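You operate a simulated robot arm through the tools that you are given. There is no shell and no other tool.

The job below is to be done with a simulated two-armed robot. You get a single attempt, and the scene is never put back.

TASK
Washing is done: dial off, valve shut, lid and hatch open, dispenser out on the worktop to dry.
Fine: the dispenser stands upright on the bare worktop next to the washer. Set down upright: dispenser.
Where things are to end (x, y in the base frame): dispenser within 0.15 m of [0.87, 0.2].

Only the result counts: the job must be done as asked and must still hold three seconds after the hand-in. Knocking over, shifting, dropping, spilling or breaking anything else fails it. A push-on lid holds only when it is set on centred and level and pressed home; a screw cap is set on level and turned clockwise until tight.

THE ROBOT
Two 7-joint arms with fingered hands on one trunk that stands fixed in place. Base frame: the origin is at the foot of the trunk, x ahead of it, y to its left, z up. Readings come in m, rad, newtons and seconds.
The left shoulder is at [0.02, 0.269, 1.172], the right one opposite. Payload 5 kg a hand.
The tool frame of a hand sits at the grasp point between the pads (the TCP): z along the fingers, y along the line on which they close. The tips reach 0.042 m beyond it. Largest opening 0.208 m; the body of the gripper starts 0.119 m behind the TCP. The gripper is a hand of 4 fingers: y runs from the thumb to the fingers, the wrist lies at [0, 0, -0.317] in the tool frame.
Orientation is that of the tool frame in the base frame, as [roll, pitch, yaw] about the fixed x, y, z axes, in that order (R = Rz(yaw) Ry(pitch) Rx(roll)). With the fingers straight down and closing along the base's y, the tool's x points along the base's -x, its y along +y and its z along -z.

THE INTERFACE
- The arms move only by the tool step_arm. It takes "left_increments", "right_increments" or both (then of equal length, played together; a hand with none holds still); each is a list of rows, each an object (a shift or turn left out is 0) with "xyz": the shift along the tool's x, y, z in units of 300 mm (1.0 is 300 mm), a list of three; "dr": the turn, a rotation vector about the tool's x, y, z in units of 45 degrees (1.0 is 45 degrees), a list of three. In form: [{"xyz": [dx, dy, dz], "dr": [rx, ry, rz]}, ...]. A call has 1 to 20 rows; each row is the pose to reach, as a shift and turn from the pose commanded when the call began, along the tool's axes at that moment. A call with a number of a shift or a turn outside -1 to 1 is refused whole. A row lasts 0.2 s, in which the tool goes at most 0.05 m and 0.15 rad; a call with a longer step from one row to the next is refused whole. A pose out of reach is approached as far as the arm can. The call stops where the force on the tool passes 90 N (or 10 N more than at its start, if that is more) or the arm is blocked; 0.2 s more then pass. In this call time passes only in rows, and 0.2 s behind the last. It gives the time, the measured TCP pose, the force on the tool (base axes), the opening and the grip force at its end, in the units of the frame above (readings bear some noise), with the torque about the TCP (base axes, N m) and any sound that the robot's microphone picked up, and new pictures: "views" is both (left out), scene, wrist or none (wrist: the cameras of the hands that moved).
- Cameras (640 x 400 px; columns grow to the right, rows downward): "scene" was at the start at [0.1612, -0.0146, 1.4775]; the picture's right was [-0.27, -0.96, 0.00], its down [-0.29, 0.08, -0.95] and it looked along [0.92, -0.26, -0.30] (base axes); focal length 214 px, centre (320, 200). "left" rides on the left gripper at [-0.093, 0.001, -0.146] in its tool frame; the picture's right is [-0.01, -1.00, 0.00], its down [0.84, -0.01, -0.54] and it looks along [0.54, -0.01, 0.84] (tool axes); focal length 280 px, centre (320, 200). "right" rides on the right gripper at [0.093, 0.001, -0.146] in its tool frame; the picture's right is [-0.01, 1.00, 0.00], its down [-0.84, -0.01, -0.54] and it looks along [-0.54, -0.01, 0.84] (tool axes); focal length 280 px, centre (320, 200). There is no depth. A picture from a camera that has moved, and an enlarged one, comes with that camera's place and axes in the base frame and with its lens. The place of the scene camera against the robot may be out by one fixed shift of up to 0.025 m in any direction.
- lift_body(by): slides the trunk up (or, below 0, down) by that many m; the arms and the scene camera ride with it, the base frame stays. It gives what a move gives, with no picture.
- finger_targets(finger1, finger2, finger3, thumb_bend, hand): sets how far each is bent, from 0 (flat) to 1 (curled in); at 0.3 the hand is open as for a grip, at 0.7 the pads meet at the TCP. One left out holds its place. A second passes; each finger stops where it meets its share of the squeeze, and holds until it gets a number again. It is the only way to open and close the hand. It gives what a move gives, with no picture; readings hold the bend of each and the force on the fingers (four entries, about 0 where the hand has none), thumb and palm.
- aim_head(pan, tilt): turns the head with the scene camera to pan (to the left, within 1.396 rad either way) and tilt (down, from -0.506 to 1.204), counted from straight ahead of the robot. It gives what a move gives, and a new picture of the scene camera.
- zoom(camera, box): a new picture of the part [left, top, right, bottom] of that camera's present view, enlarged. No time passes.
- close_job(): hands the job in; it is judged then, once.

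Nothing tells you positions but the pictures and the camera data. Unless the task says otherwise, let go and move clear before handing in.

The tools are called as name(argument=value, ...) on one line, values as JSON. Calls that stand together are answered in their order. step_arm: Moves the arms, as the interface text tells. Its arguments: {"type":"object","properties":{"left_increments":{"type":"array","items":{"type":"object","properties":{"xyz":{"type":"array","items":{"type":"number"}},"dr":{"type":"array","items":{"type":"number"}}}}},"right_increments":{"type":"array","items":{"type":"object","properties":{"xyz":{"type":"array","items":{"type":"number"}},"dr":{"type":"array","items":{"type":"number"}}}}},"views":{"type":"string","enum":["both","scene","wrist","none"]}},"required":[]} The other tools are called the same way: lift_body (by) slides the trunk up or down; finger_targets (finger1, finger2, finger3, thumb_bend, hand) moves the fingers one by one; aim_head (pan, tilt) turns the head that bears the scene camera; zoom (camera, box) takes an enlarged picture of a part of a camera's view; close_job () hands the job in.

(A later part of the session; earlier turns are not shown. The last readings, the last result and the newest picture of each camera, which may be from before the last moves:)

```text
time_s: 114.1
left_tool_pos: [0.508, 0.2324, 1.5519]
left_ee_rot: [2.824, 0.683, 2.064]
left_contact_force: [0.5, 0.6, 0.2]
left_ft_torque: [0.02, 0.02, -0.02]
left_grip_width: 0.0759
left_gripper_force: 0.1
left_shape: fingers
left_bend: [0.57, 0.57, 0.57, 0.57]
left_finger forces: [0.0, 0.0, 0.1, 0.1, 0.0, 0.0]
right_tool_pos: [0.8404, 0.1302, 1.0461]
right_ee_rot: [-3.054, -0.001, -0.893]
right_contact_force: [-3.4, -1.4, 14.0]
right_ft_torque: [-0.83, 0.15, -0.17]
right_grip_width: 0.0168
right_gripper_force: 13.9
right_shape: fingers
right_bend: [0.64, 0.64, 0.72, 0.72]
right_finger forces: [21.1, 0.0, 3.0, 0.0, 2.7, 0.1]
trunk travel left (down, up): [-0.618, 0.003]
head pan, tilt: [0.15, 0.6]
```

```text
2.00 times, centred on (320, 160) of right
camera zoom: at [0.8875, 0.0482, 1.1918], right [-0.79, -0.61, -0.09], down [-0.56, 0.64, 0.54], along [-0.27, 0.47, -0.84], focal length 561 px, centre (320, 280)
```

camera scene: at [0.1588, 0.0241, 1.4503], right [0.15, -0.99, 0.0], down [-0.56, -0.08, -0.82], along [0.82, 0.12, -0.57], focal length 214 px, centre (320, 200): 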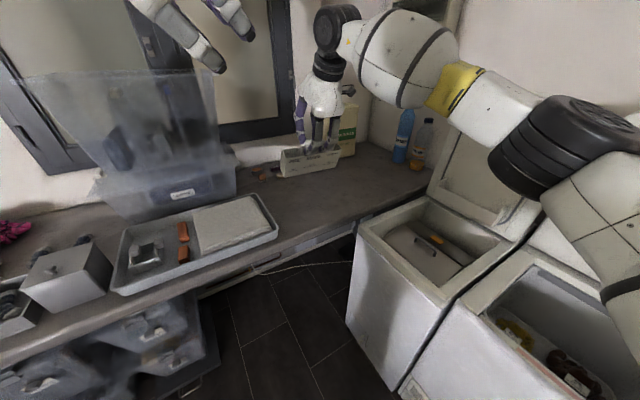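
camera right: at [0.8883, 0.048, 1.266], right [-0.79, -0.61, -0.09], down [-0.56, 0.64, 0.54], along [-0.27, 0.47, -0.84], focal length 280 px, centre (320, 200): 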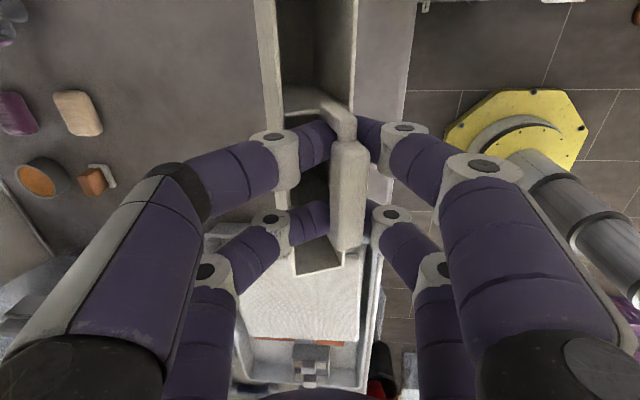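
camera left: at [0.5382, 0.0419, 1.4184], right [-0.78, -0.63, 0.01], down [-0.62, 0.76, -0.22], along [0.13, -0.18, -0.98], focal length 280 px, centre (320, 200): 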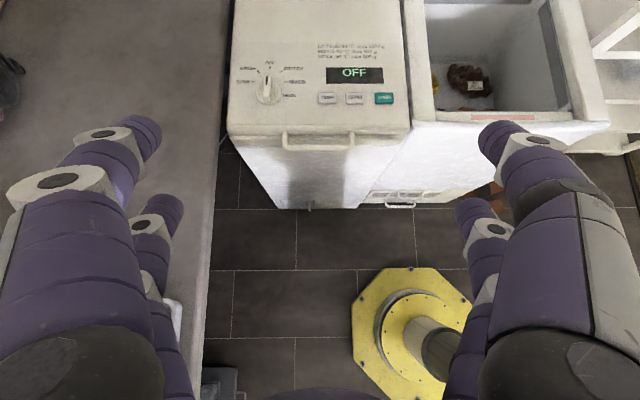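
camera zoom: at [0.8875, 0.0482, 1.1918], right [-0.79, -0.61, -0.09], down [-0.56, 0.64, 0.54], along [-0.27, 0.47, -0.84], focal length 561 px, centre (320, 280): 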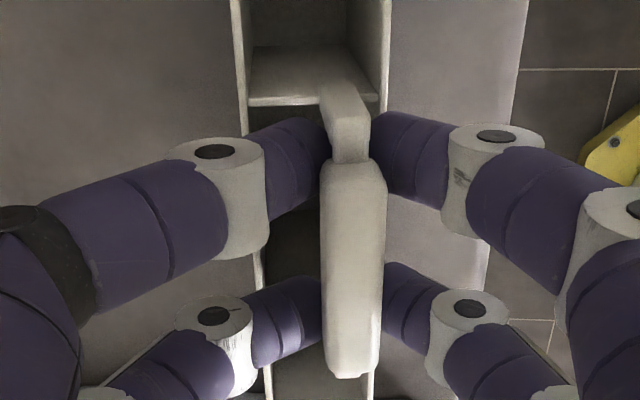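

The dispenser stands on the worktop and looks upright. Ease up a bit more, then open the fingers gently.

step_arm(right_increments=[{"xyz": [0, -0.0025, -0.028]}], views="none")

finger_targets(hand="right", finger1=0.62, finger2=0.62, finger3=0.7, thumb_bend=0.7)

zoom(camera="scene", box=[275, 180, 371, 240])

zoom(camera="right", box=[160, 60, 480, 260])

```text
time_s: 114.5
left_tool_pos: [0.5082, 0.2307, 1.5524]
left_ee_rot: [2.826, 0.684, 2.063]
left_contact_force: [0.0, -0.2, 0.5]
left_ft_torque: [0.03, -0.04, 0.01]
left_grip_width: 0.0759
left_gripper_force: 0.1
left_shape: fingers
left_bend: [0.57, 0.57, 0.57, 0.57]
left_finger forces: [0.0, 0.0, 0.0, 0.0, 0.0, 0.1]
right_tool_pos: [0.8431, 0.1295, 1.0559]
right_ee_rot: [-3.052, 0.0, -0.895]
right_contact_force: [-0.9, 0.2, -0.6]
right_ft_torque: [-0.01, -0.03, 0.04]
right_grip_width: 0.0193
right_gripper_force: 1.5
right_shape: fingers
right_bend: [0.64, 0.64, 0.73, 0.73]
right_finger forces: [0.7, 1.1, 0.8, 0.1, 0.8, 0.0]
trunk travel left (down, up): [-0.618, 0.003]
head pan, tilt: [0.15, 0.6]
```

```text
time_s: 115.5
left_tool_pos: [0.5089, 0.2319, 1.5516]
left_ee_rot: [2.825, 0.685, 2.061]
left_contact_force: [0.3, 0.3, -0.3]
left_ft_torque: [0.0, 0.01, 0.05]
left_grip_width: 0.0759
left_gripper_force: 0.1
left_shape: fingers
left_bend: [0.57, 0.57, 0.57, 0.57]
left_finger forces: [0.1, 0.0, 0.0, 0.1, 0.0, 0.1]
right_tool_pos: [0.8416, 0.13, 1.0558]
right_ee_rot: [-3.053, 0.0, -0.895]
right_contact_force: [0.2, 0.1, -0.2]
right_ft_torque: [0.01, -0.02, 0.03]
right_grip_width: 0.0304
right_gripper_force: 0.4
right_shape: fingers
right_bend: [0.62, 0.62, 0.7, 0.7]
right_finger forces: [0.1, 0.0, 0.1, 0.0, 0.2, 0.0]
trunk travel left (down, up): [-0.618, 0.003]
head pan, tilt: [0.15, 0.6]
```

```text
6.67 times, centred on (323, 210) of scene
camera zoom: at [0.1577, 0.0239, 1.5185], right [0.15, -0.99, 0.0], down [-0.56, -0.08, -0.83], along [0.82, 0.12, -0.56], focal length 1430 px, centre (300, 133)
```

zoom: 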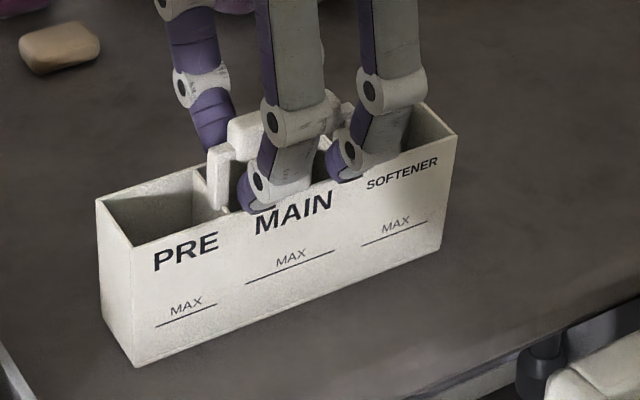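

```text
2.00 times, centred on (320, 160) of right
camera zoom: at [0.8881, 0.0479, 1.2021], right [-0.79, -0.61, -0.09], down [-0.56, 0.64, 0.54], along [-0.27, 0.47, -0.84], focal length 561 px, centre (320, 280)
```

zoom: 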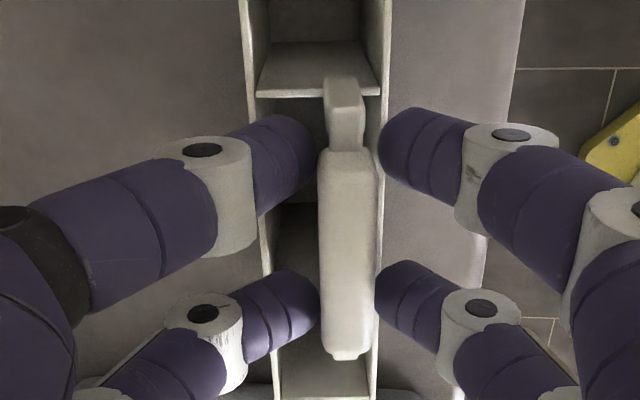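

It stands upright by itself and the fingers are clear of the bar. Open slightly more and rise straight up.

finger_targets(hand="right", finger1=0.6, finger2=0.6, finger3=0.675, thumb_bend=0.675)

step_arm(right_increments=[{"xyz": [0, -0.004, -0.05]}, {"xyz": [0, -0.009, -0.1]}, {"xyz": [0, -0.018, -0.2]}, {"xyz": [0, -0.027, -0.3]}, {"xyz": [0, -0.036, -0.4]}], views="both")

zoom(camera="scene", box=[275, 180, 371, 240])

```text
time_s: 116.5
left_tool_pos: [0.5082, 0.2322, 1.5517]
left_ee_rot: [2.826, 0.684, 2.063]
left_contact_force: [-0.1, -0.2, 0.4]
left_ft_torque: [-0.01, -0.03, 0.05]
left_grip_width: 0.076
left_gripper_force: 0.1
left_shape: fingers
left_bend: [0.57, 0.57, 0.57, 0.57]
left_finger forces: [0.0, 0.0, 0.1, 0.1, 0.1, 0.0]
right_tool_pos: [0.8428, 0.1304, 1.0564]
right_ee_rot: [-3.051, -0.001, -0.894]
right_contact_force: [0.0, 0.3, 0.1]
right_ft_torque: [0.03, -0.02, 0.04]
right_grip_width: 0.0426
right_gripper_force: 0.2
right_shape: fingers
right_bend: [0.6, 0.6, 0.67, 0.67]
right_finger forces: [0.0, 0.0, 0.1, 0.0, 0.2, 0.0]
trunk travel left (down, up): [-0.618, 0.003]
head pan, tilt: [0.15, 0.6]
```

```text
time_s: 117.7
left_tool_pos: [0.5062, 0.2317, 1.5528]
left_ee_rot: [2.825, 0.686, 2.062]
left_contact_force: [-0.3, -0.2, 0.8]
left_ft_torque: [0.01, -0.11, 0.07]
left_grip_width: 0.0758
left_gripper_force: 0.0
left_shape: fingers
left_bend: [0.57, 0.57, 0.57, 0.57]
left_finger forces: [0.0, 0.1, 0.1, 0.0, 0.0, 0.0]
right_tool_pos: [0.8406, 0.1315, 1.1794]
right_ee_rot: [-3.054, -0.001, -0.892]
right_contact_force: [-0.4, 0.1, -1.4]
right_ft_torque: [-0.01, -0.08, 0.0]
right_grip_width: 0.0425
right_gripper_force: 0.1
right_shape: fingers
right_bend: [0.6, 0.6, 0.67, 0.67]
right_finger forces: [0.0, 0.0, 0.0, 0.1, 0.0, 0.0]
trunk travel left (down, up): [-0.618, 0.003]
head pan, tilt: [0.15, 0.6]
camera scene: at [0.1566, 0.024, 1.5187], right [0.15, -0.99, 0.0], down [-0.56, -0.08, -0.83], along [0.82, 0.12, -0.56], focal length 214 px, centre (320, 200)
camera right: at [0.8861, 0.0496, 1.324], right [-0.78, -0.61, -0.09], down [-0.56, 0.63, 0.54], along [-0.27, 0.47, -0.84], focal length 280 px, centre (320, 200)
```

scene: 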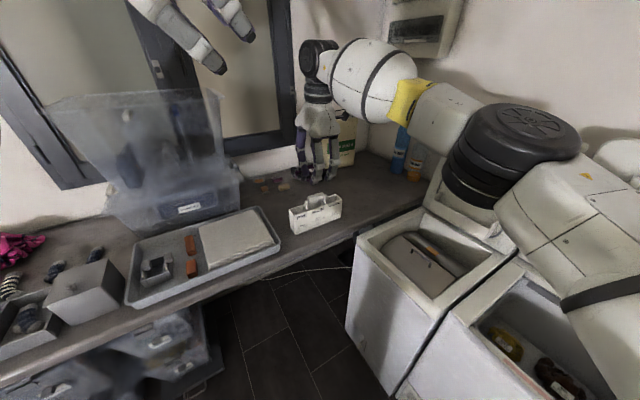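
right: 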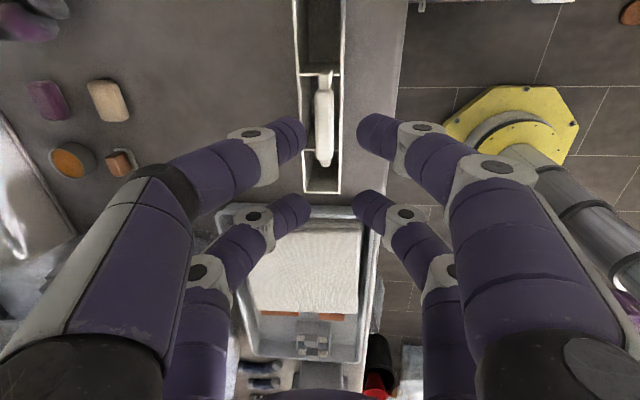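

```text
6.67 times, centred on (323, 210) of scene
camera zoom: at [0.1566, 0.024, 1.5187], right [0.15, -0.99, 0.0], down [-0.56, -0.08, -0.83], along [0.82, 0.12, -0.56], focal length 1430 px, centre (300, 133)
```

zoom: 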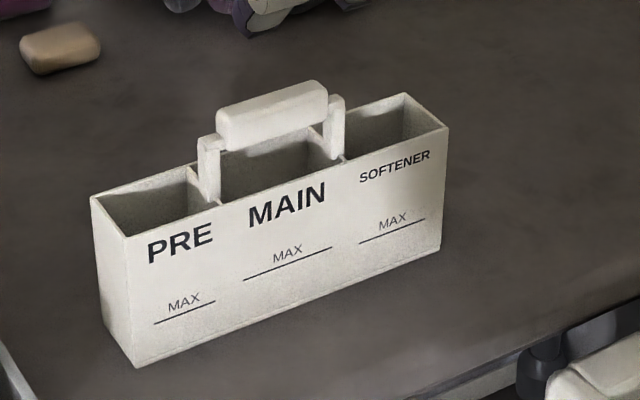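

The dispenser stands upright at about (0.847, 0.142), 6 cm from the target. Now the drum hatch: bring the right hand back over the washer for a close look.

step_arm(right_increments=[{"xyz": [0.0, -0.012, -0.14], "dr": [0, 0.0, 0.05]}, {"xyz": [0.05, 0.06, -0.25], "dr": [0, 0.018, 0.2]}, {"xyz": [0.11, 0.15, -0.33], "dr": [0, 0.035, 0.4]}, {"xyz": [0.17, 0.24, -0.38], "dr": [0, 0.053, 0.6]}, {"xyz": [0.23, 0.33, -0.42], "dr": [0, 0.07, 0.8]}, {"xyz": [0.284, 0.407, -0.437], "dr": [0, 0.0875, 0.99]}], views="none")

aim_head(pan=-0.3, tilt=0.75)

zoom(camera="scene", box=[260, 140, 420, 240])

```text
refused: row 3 steps farther than a row can; nothing moved
```

```text
time_s: 118.6
left_tool_pos: [0.5075, 0.2309, 1.552]
left_ee_rot: [2.827, 0.685, 2.063]
left_contact_force: [0.3, 0.6, -0.3]
left_ft_torque: [0.01, -0.06, -0.04]
left_grip_width: 0.076
left_gripper_force: 0.1
left_shape: fingers
left_bend: [0.57, 0.57, 0.57, 0.57]
left_finger forces: [0.0, 0.0, 0.1, 0.1, 0.1, 0.0]
right_tool_pos: [0.8405, 0.1307, 1.1781]
right_ee_rot: [-3.051, -0.003, -0.894]
right_contact_force: [0.0, 0.7, 0.5]
right_ft_torque: [-0.01, -0.02, -0.01]
right_grip_width: 0.0425
right_gripper_force: 0.2
right_shape: fingers
right_bend: [0.6, 0.6, 0.67, 0.67]
right_finger forces: [0.0, 0.0, 0.1, 0.0, 0.1, 0.1]
trunk travel left (down, up): [-0.618, 0.003]
head pan, tilt: [-0.3, 0.75]
camera scene: at [0.1494, -0.0137, 1.5057], right [-0.29, -0.96, 0.0], down [-0.65, 0.2, -0.73], along [0.7, -0.22, -0.68], focal length 214 px, centre (320, 200)
```

scene: 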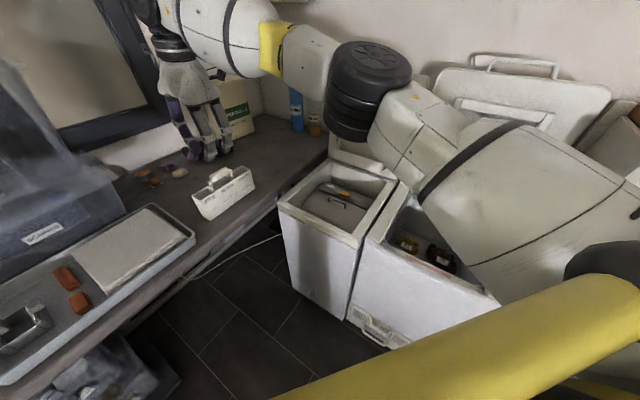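

```text
4.00 times, centred on (340, 190) of scene
camera zoom: at [0.1494, -0.0137, 1.5057], right [-0.29, -0.96, 0.0], down [-0.65, 0.2, -0.73], along [0.7, -0.22, -0.68], focal length 858 px, centre (240, 240)
```

zoom: 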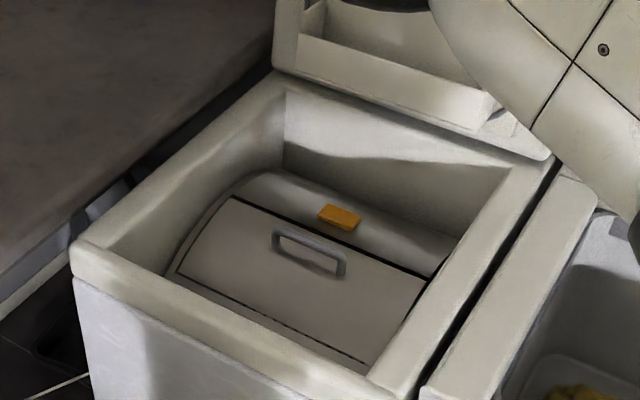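

step_arm(right_increments=[{"xyz": [0.0, -0.012, -0.14], "dr": [0, 0.0, 0.05]}, {"xyz": [0.03, 0.04, -0.25], "dr": [0, 0.015, 0.17]}, {"xyz": [0.075, 0.1, -0.31], "dr": [0, 0.03, 0.33]}, {"xyz": [0.125, 0.18, -0.36], "dr": [0, 0.043, 0.5]}, {"xyz": [0.18, 0.26, -0.39], "dr": [0, 0.058, 0.66]}, {"xyz": [0.23, 0.33, -0.42], "dr": [0, 0.072, 0.83]}, {"xyz": [0.284, 0.407, -0.437], "dr": [0, 0.0875, 0.99]}], views="none")

```text
time_s: 120.2
left_tool_pos: [0.5081, 0.23, 1.5522]
left_ee_rot: [2.824, 0.685, 2.062]
left_contact_force: [0.6, -1.5, 0.0]
left_ft_torque: [0.12, -0.01, 0.08]
left_grip_width: 0.076
left_gripper_force: 0.1
left_shape: fingers
left_bend: [0.57, 0.57, 0.57, 0.57]
left_finger forces: [0.0, 0.0, 0.0, 0.1, 0.0, 0.0]
right_tool_pos: [0.7902, -0.022, 1.297]
right_ee_rot: [-3.05, 0.001, -1.677]
right_contact_force: [1.5, -0.8, 0.0]
right_ft_torque: [0.11, -0.01, 0.01]
right_grip_width: 0.0423
right_gripper_force: 0.1
right_shape: fingers
right_bend: [0.6, 0.6, 0.67, 0.67]
right_finger forces: [0.0, 0.0, 0.0, 0.1, 0.0, 0.1]
trunk travel left (down, up): [-0.618, 0.003]
head pan, tilt: [-0.3, 0.75]
```

step_arm(right_increments=[{"xyz": [0.113, 0.013, 0.027], "dr": [0, 0.015, 0.167]}, {"xyz": [0.226, 0.026, 0.053], "dr": [0, 0.029, 0.334]}, {"xyz": [0.338, 0.039, 0.08], "dr": [0, 0.044, 0.5]}, {"xyz": [0.451, 0.051, 0.107], "dr": [0, 0.059, 0.666]}, {"xyz": [0.564, 0.064, 0.133], "dr": [0, 0.073, 0.833]}, {"xyz": [0.677, 0.077, 0.16], "dr": [0, 0.0875, 0.996]}], views="both")

zoom(camera="right", box=[200, 0, 520, 200])

```text
time_s: 121.6
left_tool_pos: [0.5095, 0.2297, 1.5538]
left_ee_rot: [2.826, 0.683, 2.061]
left_contact_force: [0.5, -1.0, 0.7]
left_ft_torque: [0.14, 0.02, 0.13]
left_grip_width: 0.0758
left_gripper_force: 0.0
left_shape: fingers
left_bend: [0.57, 0.57, 0.57, 0.57]
left_finger forces: [0.0, 0.0, 0.0, 0.1, 0.1, 0.1]
right_tool_pos: [0.7497, -0.223, 1.2463]
right_ee_rot: [-3.053, 0.001, -2.464]
right_contact_force: [1.1, -0.3, -0.7]
right_ft_torque: [0.08, 0.02, 0.01]
right_grip_width: 0.0428
right_gripper_force: 0.0
right_shape: fingers
right_bend: [0.6, 0.6, 0.67, 0.67]
right_finger forces: [0.0, 0.1, 0.0, 0.0, 0.1, 0.0]
trunk travel left (down, up): [-0.618, 0.003]
head pan, tilt: [-0.3, 0.75]
camera scene: at [0.1497, -0.0153, 1.5055], right [-0.3, -0.95, 0.0], down [-0.65, 0.2, -0.73], along [0.7, -0.22, -0.68], focal length 214 px, centre (320, 200)
camera right: at [0.6672, -0.2708, 1.3916], right [-0.61, 0.78, -0.09], down [0.63, 0.56, 0.54], along [0.47, 0.27, -0.84], focal length 280 px, centre (320, 200)
```

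scene: 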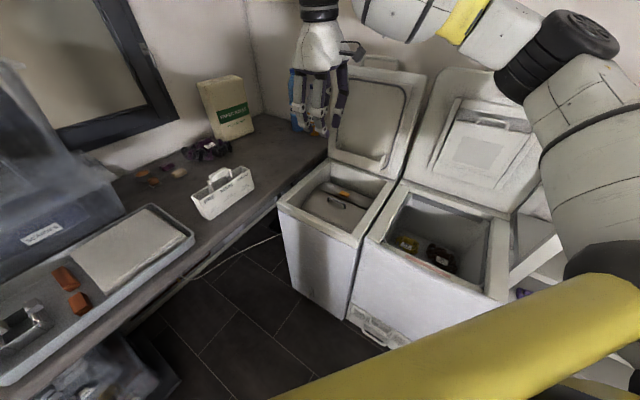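
right: 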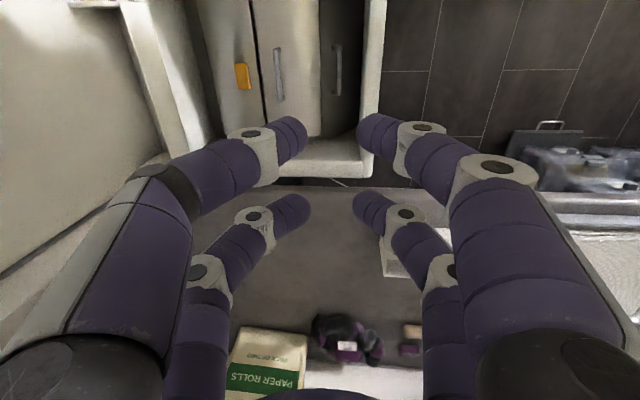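

```text
2.00 times, centred on (360, 100) of right
camera zoom: at [0.6672, -0.2708, 1.3916], right [-0.61, 0.78, -0.09], down [0.63, 0.56, 0.54], along [0.47, 0.27, -0.84], focal length 561 px, centre (240, 400)
```

zoom: 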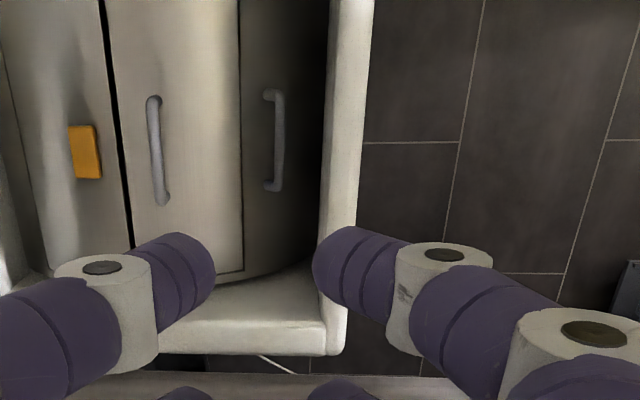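

The drum hatch has a handle at its back edge next to a seam, with an orange catch just behind. I'll go closer for a precise fix.

step_arm(right_increments=[{"xyz": [0, -0.039, 0.129]}, {"xyz": [0, -0.078, 0.258]}, {"xyz": [0, -0.116, 0.387]}, {"xyz": [0, -0.155, 0.516]}], views="wrist")

zoom(camera="right", box=[180, 0, 420, 150])

zoom(camera="scene", box=[280, 160, 400, 235])

```text
time_s: 122.6
left_tool_pos: [0.5088, 0.2314, 1.5517]
left_ee_rot: [2.827, 0.684, 2.063]
left_contact_force: [1.1, 0.2, -0.5]
left_ft_torque: [0.03, 0.07, -0.02]
left_grip_width: 0.0759
left_gripper_force: 0.0
left_shape: fingers
left_bend: [0.57, 0.57, 0.57, 0.57]
left_finger forces: [0.0, 0.1, 0.0, 0.1, 0.1, 0.0]
right_tool_pos: [0.7882, -0.2665, 1.0976]
right_ee_rot: [-3.053, 0.004, -2.46]
right_contact_force: [0.3, -0.3, 0.3]
right_ft_torque: [0.02, 0.03, 0.01]
right_grip_width: 0.043
right_gripper_force: 0.1
right_shape: fingers
right_bend: [0.6, 0.6, 0.67, 0.67]
right_finger forces: [0.0, 0.0, 0.1, 0.0, 0.0, 0.1]
trunk travel left (down, up): [-0.618, 0.003]
head pan, tilt: [-0.3, 0.75]
camera right: at [0.7052, -0.3158, 1.2427], right [-0.62, 0.78, -0.09], down [0.63, 0.56, 0.54], along [0.47, 0.28, -0.84], focal length 280 px, centre (320, 200)
```

right: 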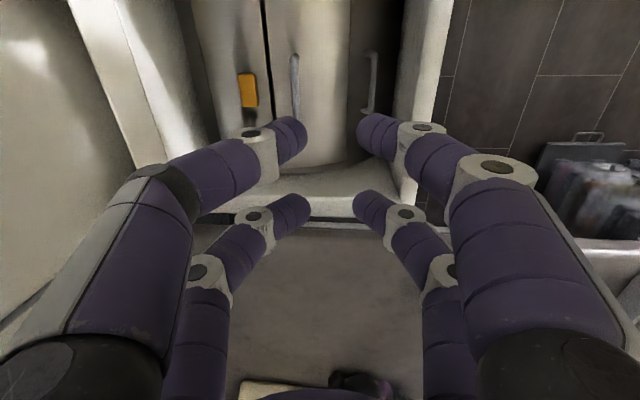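

```text
2.67 times, centred on (300, 75) of right
camera zoom: at [0.7052, -0.3158, 1.2427], right [-0.62, 0.78, -0.09], down [0.63, 0.56, 0.54], along [0.47, 0.28, -0.84], focal length 748 px, centre (373, 533)
```

zoom: 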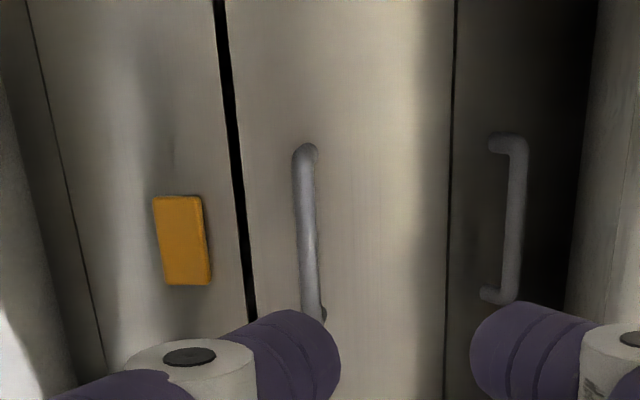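

```text
5.33 times, centred on (340, 198) of scene
camera zoom: at [0.15, -0.014, 1.5055], right [-0.3, -0.96, 0.0], down [-0.65, 0.2, -0.73], along [0.7, -0.22, -0.68], focal length 1144 px, centre (213, 213)
```

zoom: 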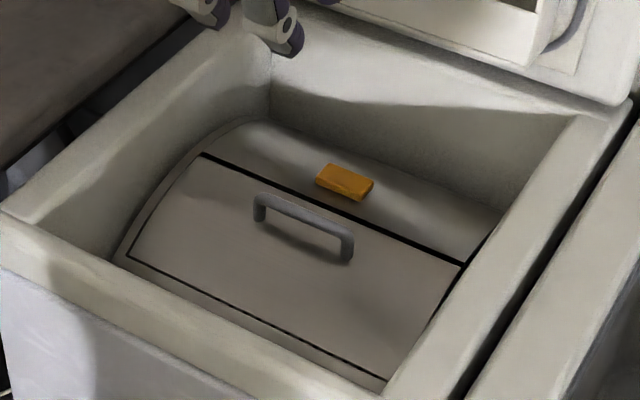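

Located: handle bar at about (0.832, -0.323, 0.765), orange catch at (0.886, -0.384, 0.76). I'll descend over the handle with fingers astride it.

finger_targets(hand="right", finger1=0.6, finger2=0.6, finger3=0.6, thumb_bend=0.6)

step_arm(right_increments=[{"xyz": [0.001, -0.03, 0.13]}, {"xyz": [0.002, -0.06, 0.26]}, {"xyz": [0.003, -0.09, 0.39]}, {"xyz": [0.004, -0.12, 0.52]}, {"xyz": [0.005, -0.145, 0.65]}, {"xyz": [0.005, -0.164, 0.776]}], views="wrist")

zoom(camera="right", box=[180, 20, 420, 170])

```text
time_s: 123.6
left_tool_pos: [0.509, 0.2313, 1.5528]
left_ee_rot: [2.826, 0.685, 2.064]
left_contact_force: [0.2, -0.6, -0.2]
left_ft_torque: [0.02, -0.05, 0.0]
left_grip_width: 0.076
left_gripper_force: 0.0
left_shape: fingers
left_bend: [0.57, 0.57, 0.57, 0.57]
left_finger forces: [0.1, 0.1, 0.0, 0.0, 0.1, 0.0]
right_tool_pos: [0.788, -0.2675, 1.0992]
right_ee_rot: [-3.051, -0.001, -2.46]
right_contact_force: [-0.2, -0.1, 1.3]
right_ft_torque: [-0.02, -0.03, -0.02]
right_grip_width: 0.0597
right_gripper_force: 0.1
right_shape: fingers
right_bend: [0.6, 0.6, 0.6, 0.6]
right_finger forces: [0.1, 0.1, 0.1, 0.0, 0.0, 0.1]
trunk travel left (down, up): [-0.618, 0.003]
head pan, tilt: [-0.3, 0.75]
```

```text
time_s: 125.0
left_tool_pos: [0.508, 0.231, 1.5519]
left_ee_rot: [2.825, 0.684, 2.064]
left_contact_force: [0.1, -0.6, -0.4]
left_ft_torque: [0.05, 0.04, -0.01]
left_grip_width: 0.0759
left_gripper_force: 0.0
left_shape: fingers
left_bend: [0.57, 0.57, 0.57, 0.57]
left_finger forces: [0.1, 0.0, 0.0, 0.1, 0.0, 0.0]
right_tool_pos: [0.8325, -0.3214, 0.8694]
right_ee_rot: [-3.052, 0.002, -2.46]
right_contact_force: [0.6, 0.1, 1.0]
right_ft_torque: [0.03, 0.08, 0.0]
right_grip_width: 0.0598
right_gripper_force: 0.1
right_shape: fingers
right_bend: [0.6, 0.6, 0.6, 0.6]
right_finger forces: [0.1, 0.0, 0.0, 0.0, 0.1, 0.0]
trunk travel left (down, up): [-0.618, 0.003]
head pan, tilt: [-0.3, 0.75]
camera right: at [0.7493, -0.3692, 1.0151], right [-0.62, 0.78, -0.09], down [0.63, 0.56, 0.54], along [0.47, 0.28, -0.84], focal length 280 px, centre (320, 200)
```

right: 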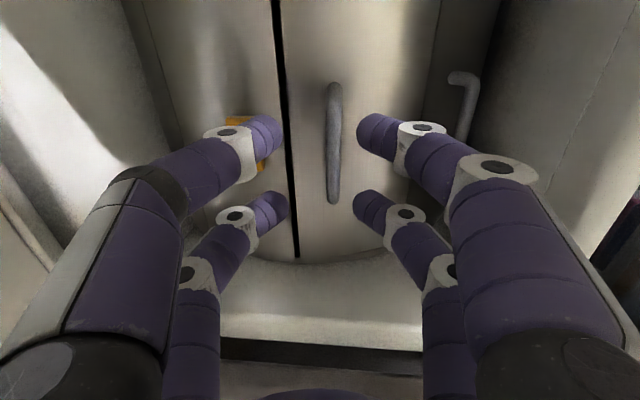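

```text
2.67 times, centred on (300, 95) of right
camera zoom: at [0.7493, -0.3692, 1.0151], right [-0.62, 0.78, -0.09], down [0.63, 0.56, 0.54], along [0.47, 0.28, -0.84], focal length 748 px, centre (373, 480)
```

zoom: 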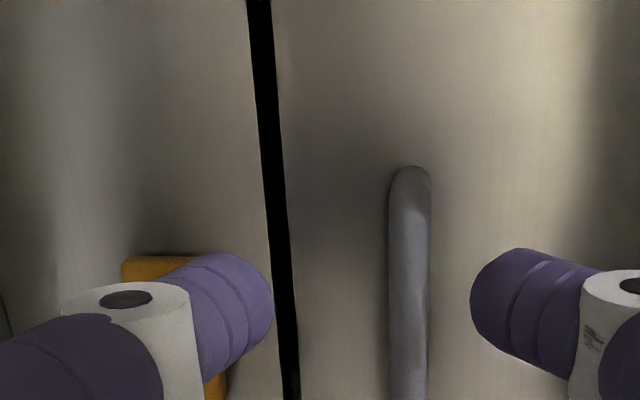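

step_arm(right_increments=[{"xyz": [-0.006, 0.029, 0.1]}, {"xyz": [-0.013, 0.058, 0.199]}], views="wrist")

zoom(camera="right", box=[180, 60, 420, 210])

```text
time_s: 125.6
left_tool_pos: [0.5019, 0.2331, 1.5558]
left_ee_rot: [2.818, 0.688, 2.059]
left_contact_force: [-2.0, -0.5, 1.0]
left_ft_torque: [-0.02, -0.11, 0.12]
left_grip_width: 0.076
left_gripper_force: 0.0
left_shape: fingers
left_bend: [0.57, 0.57, 0.57, 0.57]
left_finger forces: [0.1, 0.1, 0.0, 0.0, 0.1, 0.0]
right_tool_pos: [0.8282, -0.3091, 0.8217]
right_ee_rot: [-3.042, 0.012, -2.461]
right_contact_force: [-9.6, -9.6, 68.7]
right_ft_torque: [-3.19, -0.87, -0.58]
right_grip_width: 0.0585
right_gripper_force: 33.5
right_shape: fingers
right_bend: [0.6, 0.6, 0.59, 0.59]
right_finger forces: [0.0, 0.1, 25.1, 0.1, 42.4, 0.0]
trunk travel left (down, up): [-0.618, 0.003]
head pan, tilt: [-0.3, 0.75]
camera right: at [0.7438, -0.3569, 0.9656], right [-0.61, 0.78, -0.1], down [0.62, 0.56, 0.55], along [0.48, 0.27, -0.83], focal length 280 px, centre (320, 200)
```

right: 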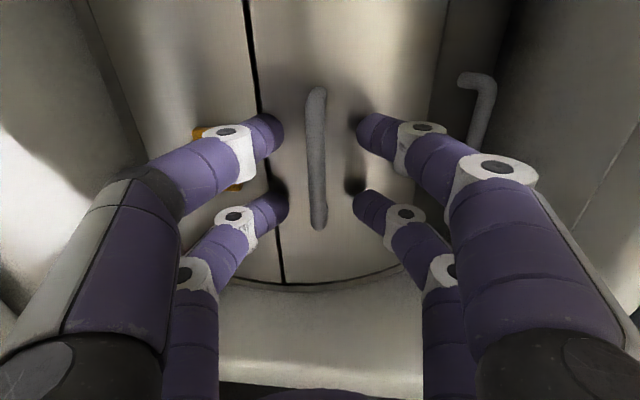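

```text
2.67 times, centred on (300, 135) of right
camera zoom: at [0.7438, -0.3569, 0.9656], right [-0.61, 0.78, -0.1], down [0.62, 0.56, 0.55], along [0.48, 0.27, -0.83], focal length 748 px, centre (373, 373)
```

zoom: 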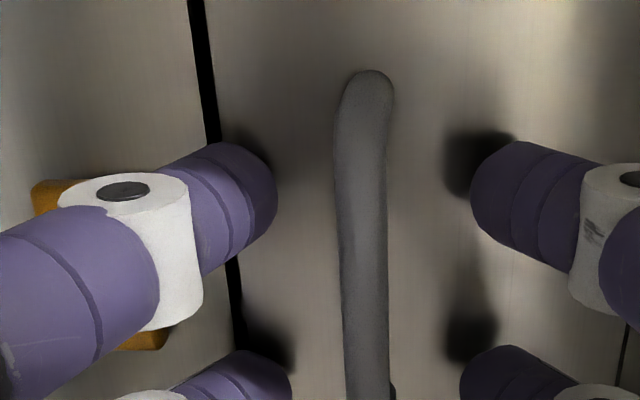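

Thumb-side tips touched the drum surface (z≈0.78). Raise 15 mm, then close on the bar.

step_arm(right_increments=[{"xyz": [0, -0.004, -0.045]}], views="none")

finger_targets(hand="right", finger1=0.74, finger2=0.74, finger3=0.74, thumb_bend=0.74)

zoom(camera="right", box=[180, 60, 420, 210])

```text
time_s: 126.0
left_tool_pos: [0.5057, 0.2334, 1.5526]
left_ee_rot: [2.823, 0.686, 2.063]
left_contact_force: [-1.0, 0.4, -0.2]
left_ft_torque: [-0.05, -0.03, -0.03]
left_grip_width: 0.0759
left_gripper_force: 0.1
left_shape: fingers
left_bend: [0.57, 0.57, 0.57, 0.57]
left_finger forces: [0.1, 0.0, 0.0, 0.0, 0.0, 0.0]
right_tool_pos: [0.8286, -0.3076, 0.8222]
right_ee_rot: [-3.05, 0.001, -2.459]
right_contact_force: [1.9, -2.0, 32.9]
right_ft_torque: [-1.23, -0.99, -0.04]
right_grip_width: 0.0597
right_gripper_force: 16.1
right_shape: fingers
right_bend: [0.6, 0.6, 0.59, 0.59]
right_finger forces: [0.0, 0.1, 16.4, 0.1, 16.2, 0.0]
trunk travel left (down, up): [-0.618, 0.003]
head pan, tilt: [-0.3, 0.75]
```

```text
time_s: 127.0
left_tool_pos: [0.5082, 0.2312, 1.5521]
left_ee_rot: [2.823, 0.684, 2.063]
left_contact_force: [0.0, -0.2, 0.8]
left_ft_torque: [0.02, 0.03, 0.02]
left_grip_width: 0.0761
left_gripper_force: 0.0
left_shape: fingers
left_bend: [0.57, 0.57, 0.57, 0.57]
left_finger forces: [0.0, 0.0, 0.0, 0.0, 0.0, 0.0]
right_tool_pos: [0.8286, -0.3092, 0.8214]
right_ee_rot: [-3.053, 0.0, -2.459]
right_contact_force: [3.4, -0.5, -1.3]
right_ft_torque: [-0.28, -0.4, 0.6]
right_grip_width: 0.032
right_gripper_force: 26.9
right_shape: fingers
right_bend: [0.64, 0.64, 0.61, 0.69]
right_finger forces: [10.6, 12.6, 9.2, 0.1, 22.4, 0.0]
trunk travel left (down, up): [-0.618, 0.003]
head pan, tilt: [-0.3, 0.75]
```

```text
2.67 times, centred on (300, 135) of right
camera zoom: at [0.7455, -0.3571, 0.9664], right [-0.62, 0.78, -0.09], down [0.63, 0.56, 0.54], along [0.47, 0.27, -0.84], focal length 748 px, centre (373, 373)
```

zoom: 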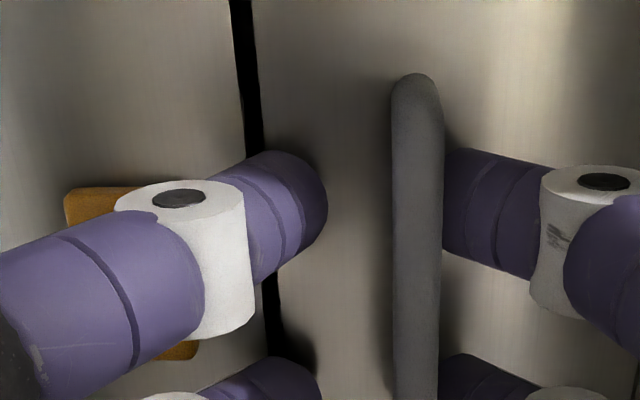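

The drum shifts slightly when pushed. I'll reopen, rise 12 mm, re-centre on the bar and close again.

finger_targets(hand="right", finger1=0.6, finger2=0.6, finger3=0.6, thumb_bend=0.6)

step_arm(right_increments=[{"xyz": [0, 0.012, -0.045]}], views="none")

zoom(camera="right", box=[180, 60, 420, 210])

zoom(camera="scene", box=[280, 140, 400, 215])

```text
time_s: 128.0
left_tool_pos: [0.5065, 0.2332, 1.5517]
left_ee_rot: [2.824, 0.686, 2.064]
left_contact_force: [0.3, 0.7, -0.3]
left_ft_torque: [0.03, -0.02, -0.02]
left_grip_width: 0.0761
left_gripper_force: 0.0
left_shape: fingers
left_bend: [0.57, 0.57, 0.57, 0.57]
left_finger forces: [0.1, 0.0, 0.0, 0.1, 0.0, 0.1]
right_tool_pos: [0.8286, -0.3085, 0.8239]
right_ee_rot: [-3.052, 0.003, -2.458]
right_contact_force: [-0.9, -3.5, 17.9]
right_ft_torque: [-0.66, -0.62, -0.19]
right_grip_width: 0.0598
right_gripper_force: 10.1
right_shape: fingers
right_bend: [0.6, 0.6, 0.59, 0.6]
right_finger forces: [0.1, 0.0, 14.1, 0.1, 5.7, 0.0]
trunk travel left (down, up): [-0.618, 0.003]
head pan, tilt: [-0.3, 0.75]
```

```text
time_s: 128.4
left_tool_pos: [0.5069, 0.2328, 1.552]
left_ee_rot: [2.824, 0.685, 2.064]
left_contact_force: [-1.6, 0.2, 0.1]
left_ft_torque: [-0.01, -0.06, 0.0]
left_grip_width: 0.0759
left_gripper_force: 0.0
left_shape: fingers
left_bend: [0.57, 0.57, 0.57, 0.57]
left_finger forces: [0.0, 0.0, 0.0, 0.1, 0.0, 0.0]
right_tool_pos: [0.8236, -0.3038, 0.8338]
right_ee_rot: [-3.054, -0.001, -2.459]
right_contact_force: [0.2, -0.5, 0.2]
right_ft_torque: [-0.03, -0.1, 0.0]
right_grip_width: 0.0602
right_gripper_force: 0.2
right_shape: fingers
right_bend: [0.6, 0.6, 0.6, 0.6]
right_finger forces: [0.1, 0.0, 0.1, 0.1, 0.0, 0.2]
trunk travel left (down, up): [-0.618, 0.003]
head pan, tilt: [-0.3, 0.75]
```

```text
2.67 times, centred on (300, 135) of right
camera zoom: at [0.7418, -0.3525, 0.9796], right [-0.62, 0.78, -0.09], down [0.63, 0.56, 0.54], along [0.47, 0.28, -0.84], focal length 748 px, centre (373, 373)
```

zoom: 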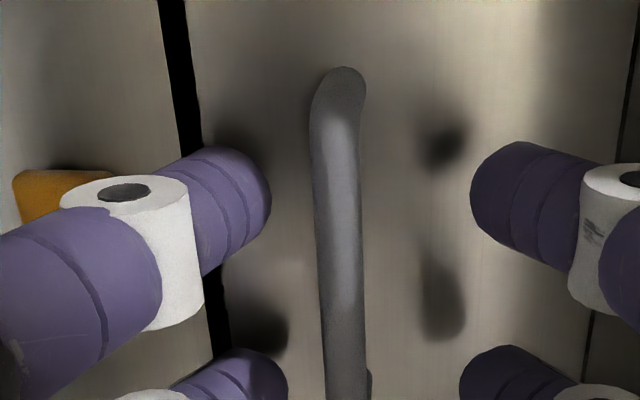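

```text
5.33 times, centred on (340, 178) of scene
camera zoom: at [0.1487, -0.0134, 1.5056], right [-0.3, -0.96, 0.0], down [-0.65, 0.2, -0.73], along [0.7, -0.22, -0.68], focal length 1144 px, centre (213, 320)
```

zoom: 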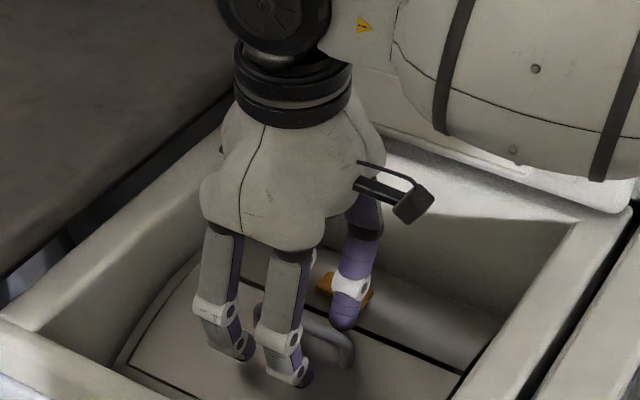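

step_arm(right_increments=[{"xyz": [0, -0.03, 0.008]}], views="none")

finger_targets(hand="right", finger1=0.75, finger2=0.75, finger3=0.75, thumb_bend=0.75)

zoom(camera="right", box=[180, 60, 420, 210])

```text
time_s: 128.8
left_tool_pos: [0.5073, 0.2316, 1.552]
left_ee_rot: [2.823, 0.684, 2.062]
left_contact_force: [0.5, -0.1, 1.0]
left_ft_torque: [0.01, -0.03, 0.05]
left_grip_width: 0.0758
left_gripper_force: 0.0
left_shape: fingers
left_bend: [0.57, 0.57, 0.57, 0.57]
left_finger forces: [0.0, 0.0, 0.0, 0.1, 0.1, 0.0]
right_tool_pos: [0.8304, -0.3144, 0.8334]
right_ee_rot: [-3.053, 0.003, -2.46]
right_contact_force: [-0.3, 0.2, -0.1]
right_ft_torque: [-0.01, 0.0, 0.04]
right_grip_width: 0.0602
right_gripper_force: 0.0
right_shape: fingers
right_bend: [0.6, 0.6, 0.6, 0.6]
right_finger forces: [0.1, 0.1, 0.1, 0.0, 0.1, 0.1]
trunk travel left (down, up): [-0.618, 0.003]
head pan, tilt: [-0.3, 0.75]
```

```text
time_s: 129.8
left_tool_pos: [0.5084, 0.2315, 1.5515]
left_ee_rot: [2.824, 0.682, 2.063]
left_contact_force: [0.3, 0.2, 0.7]
left_ft_torque: [0.02, 0.01, 0.02]
left_grip_width: 0.076
left_gripper_force: 0.0
left_shape: fingers
left_bend: [0.57, 0.57, 0.57, 0.57]
left_finger forces: [0.1, 0.0, 0.1, 0.1, 0.0, 0.0]
right_tool_pos: [0.8318, -0.3119, 0.8332]
right_ee_rot: [-3.052, 0.001, -2.459]
right_contact_force: [2.9, -2.1, -11.1]
right_ft_torque: [-0.1, 0.03, 0.21]
right_grip_width: 0.0168
right_gripper_force: 22.0
right_shape: fingers
right_bend: [0.67, 0.67, 0.71, 0.69]
right_finger forces: [10.5, 10.8, 7.4, 0.0, 15.0, 0.1]
trunk travel left (down, up): [-0.618, 0.003]
head pan, tilt: [-0.3, 0.75]
```

```text
2.67 times, centred on (300, 135) of right
camera zoom: at [0.7485, -0.3613, 0.9778], right [-0.62, 0.78, -0.09], down [0.63, 0.56, 0.54], along [0.47, 0.28, -0.84], focal length 748 px, centre (373, 373)
```

zoom: 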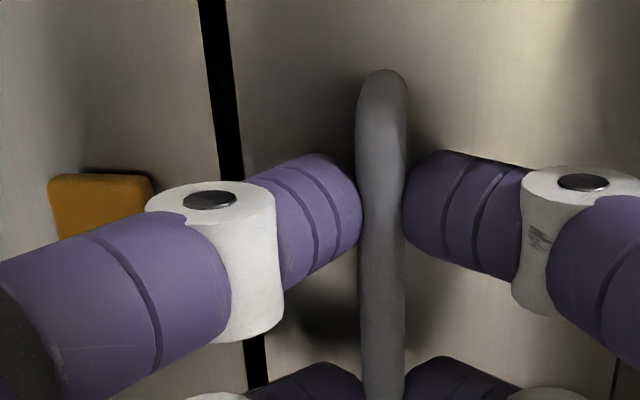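

The bar is firmly gripped. Try lifting it about 2 cm along the hatch's arc and watch the force.

step_arm(right_increments=[{"xyz": [0, 0.008, -0.034]}, {"xyz": [0, 0.0207, -0.0687]}], views="wrist")

zoom(camera="right", box=[180, 60, 420, 210])

```text
time_s: 130.4
left_tool_pos: [0.5092, 0.2321, 1.5513]
left_ee_rot: [2.827, 0.683, 2.064]
left_contact_force: [1.6, -1.1, -0.7]
left_ft_torque: [0.01, 0.09, -0.05]
left_grip_width: 0.076
left_gripper_force: 0.2
left_shape: fingers
left_bend: [0.57, 0.57, 0.57, 0.57]
left_finger forces: [0.1, 0.0, 0.1, 0.0, 0.1, 0.0]
right_tool_pos: [0.8268, -0.3054, 0.8539]
right_ee_rot: [-3.054, 0.0, -2.458]
right_contact_force: [0.4, -1.0, -0.8]
right_ft_torque: [0.02, 0.06, 0.01]
right_grip_width: 0.0025
right_gripper_force: 0.0
right_shape: fingers
right_bend: [0.71, 0.71, 0.74, 0.73]
right_finger forces: [0.0, 0.1, 0.1, 0.0, 0.0, 0.1]
trunk travel left (down, up): [-0.618, 0.003]
head pan, tilt: [-0.3, 0.75]
camera right: at [0.744, -0.3546, 0.9987], right [-0.62, 0.78, -0.09], down [0.63, 0.56, 0.54], along [0.47, 0.28, -0.84], focal length 280 px, centre (320, 200)
```

right: 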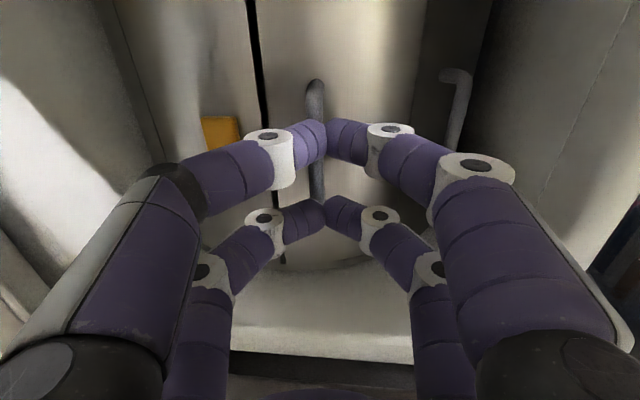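

```text
2.67 times, centred on (300, 135) of right
camera zoom: at [0.744, -0.3546, 0.9987], right [-0.62, 0.78, -0.09], down [0.63, 0.56, 0.54], along [0.47, 0.28, -0.84], focal length 748 px, centre (373, 373)
```

zoom: 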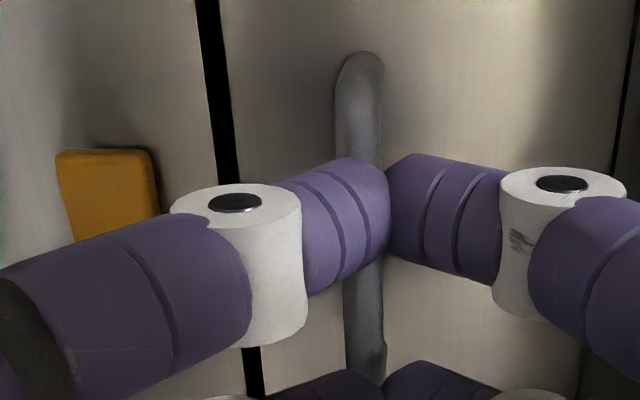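

The fingers slipped off, so the hatch may be held by the orange catch. Take a closer look at it.

finger_targets(hand="right", finger1=0.6, finger2=0.6, finger3=0.6, thumb_bend=0.6)

step_arm(right_increments=[{"xyz": [0, 0.05, -0.12]}, {"xyz": [0, 0.1, -0.25]}, {"xyz": [0, 0.15, -0.38]}, {"xyz": [0, 0.2, -0.5]}], views="wrist")

zoom(camera="right", box=[190, 30, 318, 110])

zoom(camera="scene", box=[310, 170, 374, 210])

```text
time_s: 131.4
left_tool_pos: [0.508, 0.2323, 1.5518]
left_ee_rot: [2.825, 0.684, 2.061]
left_contact_force: [1.2, 0.0, -0.5]
left_ft_torque: [0.03, -0.01, 0.04]
left_grip_width: 0.076
left_gripper_force: 0.1
left_shape: fingers
left_bend: [0.57, 0.57, 0.57, 0.57]
left_finger forces: [0.0, 0.0, 0.0, 0.0, 0.0, 0.0]
right_tool_pos: [0.8265, -0.3075, 0.8539]
right_ee_rot: [-3.051, 0.002, -2.46]
right_contact_force: [0.1, -0.1, -0.1]
right_ft_torque: [0.01, -0.04, 0.0]
right_grip_width: 0.0598
right_gripper_force: 0.1
right_shape: fingers
right_bend: [0.6, 0.6, 0.6, 0.6]
right_finger forces: [0.0, 0.0, 0.0, 0.0, 0.0, 0.1]
trunk travel left (down, up): [-0.618, 0.003]
head pan, tilt: [-0.3, 0.75]
```

```text
time_s: 132.4
left_tool_pos: [0.5087, 0.2325, 1.5525]
left_ee_rot: [2.826, 0.685, 2.063]
left_contact_force: [-0.4, 0.4, -0.4]
left_ft_torque: [-0.08, -0.08, -0.06]
left_grip_width: 0.0761
left_gripper_force: 0.1
left_shape: fingers
left_bend: [0.57, 0.57, 0.57, 0.57]
left_finger forces: [0.0, 0.0, 0.0, 0.0, 0.1, 0.0]
right_tool_pos: [0.7784, -0.2504, 0.9978]
right_ee_rot: [-3.05, 0.001, -2.459]
right_contact_force: [-1.1, 0.5, -0.4]
right_ft_torque: [-0.02, -0.05, 0.02]
right_grip_width: 0.0597
right_gripper_force: 0.0
right_shape: fingers
right_bend: [0.6, 0.6, 0.6, 0.6]
right_finger forces: [0.0, 0.0, 0.0, 0.0, 0.1, 0.0]
trunk travel left (down, up): [-0.618, 0.003]
head pan, tilt: [-0.3, 0.75]
camera right: at [0.6956, -0.2979, 1.1429], right [-0.62, 0.78, -0.09], down [0.63, 0.56, 0.54], along [0.47, 0.27, -0.84], focal length 280 px, centre (320, 200)
```

right: 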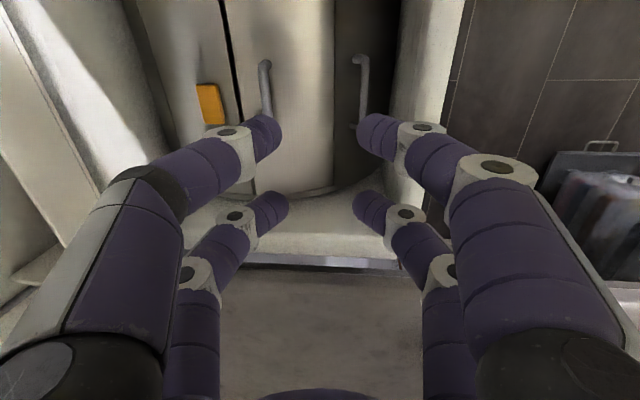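

```text
5.00 times, centred on (254, 70) of right
camera zoom: at [0.6956, -0.2979, 1.1429], right [-0.62, 0.78, -0.09], down [0.63, 0.56, 0.54], along [0.47, 0.27, -0.84], focal length 1402 px, centre (650, 850)
```

zoom: 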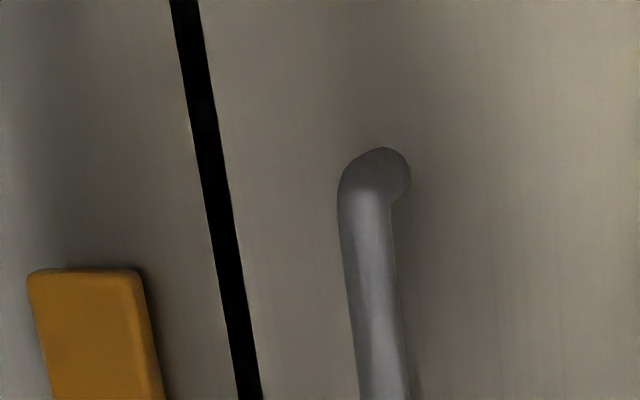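

```text
10.00 times, centred on (342, 190) of scene
camera zoom: at [0.1491, -0.0133, 1.5057], right [-0.3, -0.96, 0.0], down [-0.65, 0.2, -0.73], along [0.7, -0.22, -0.68], focal length 2145 px, centre (100, 300)
```

zoom: 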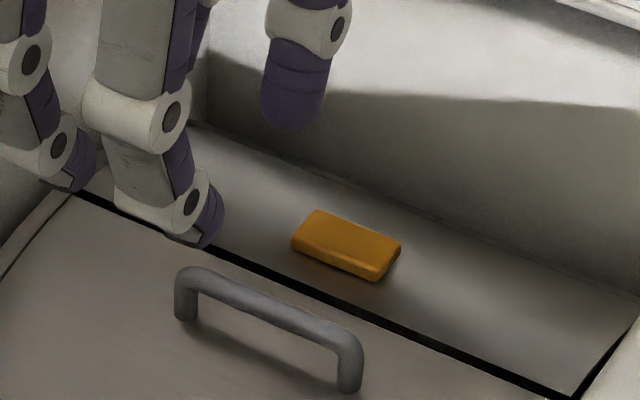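

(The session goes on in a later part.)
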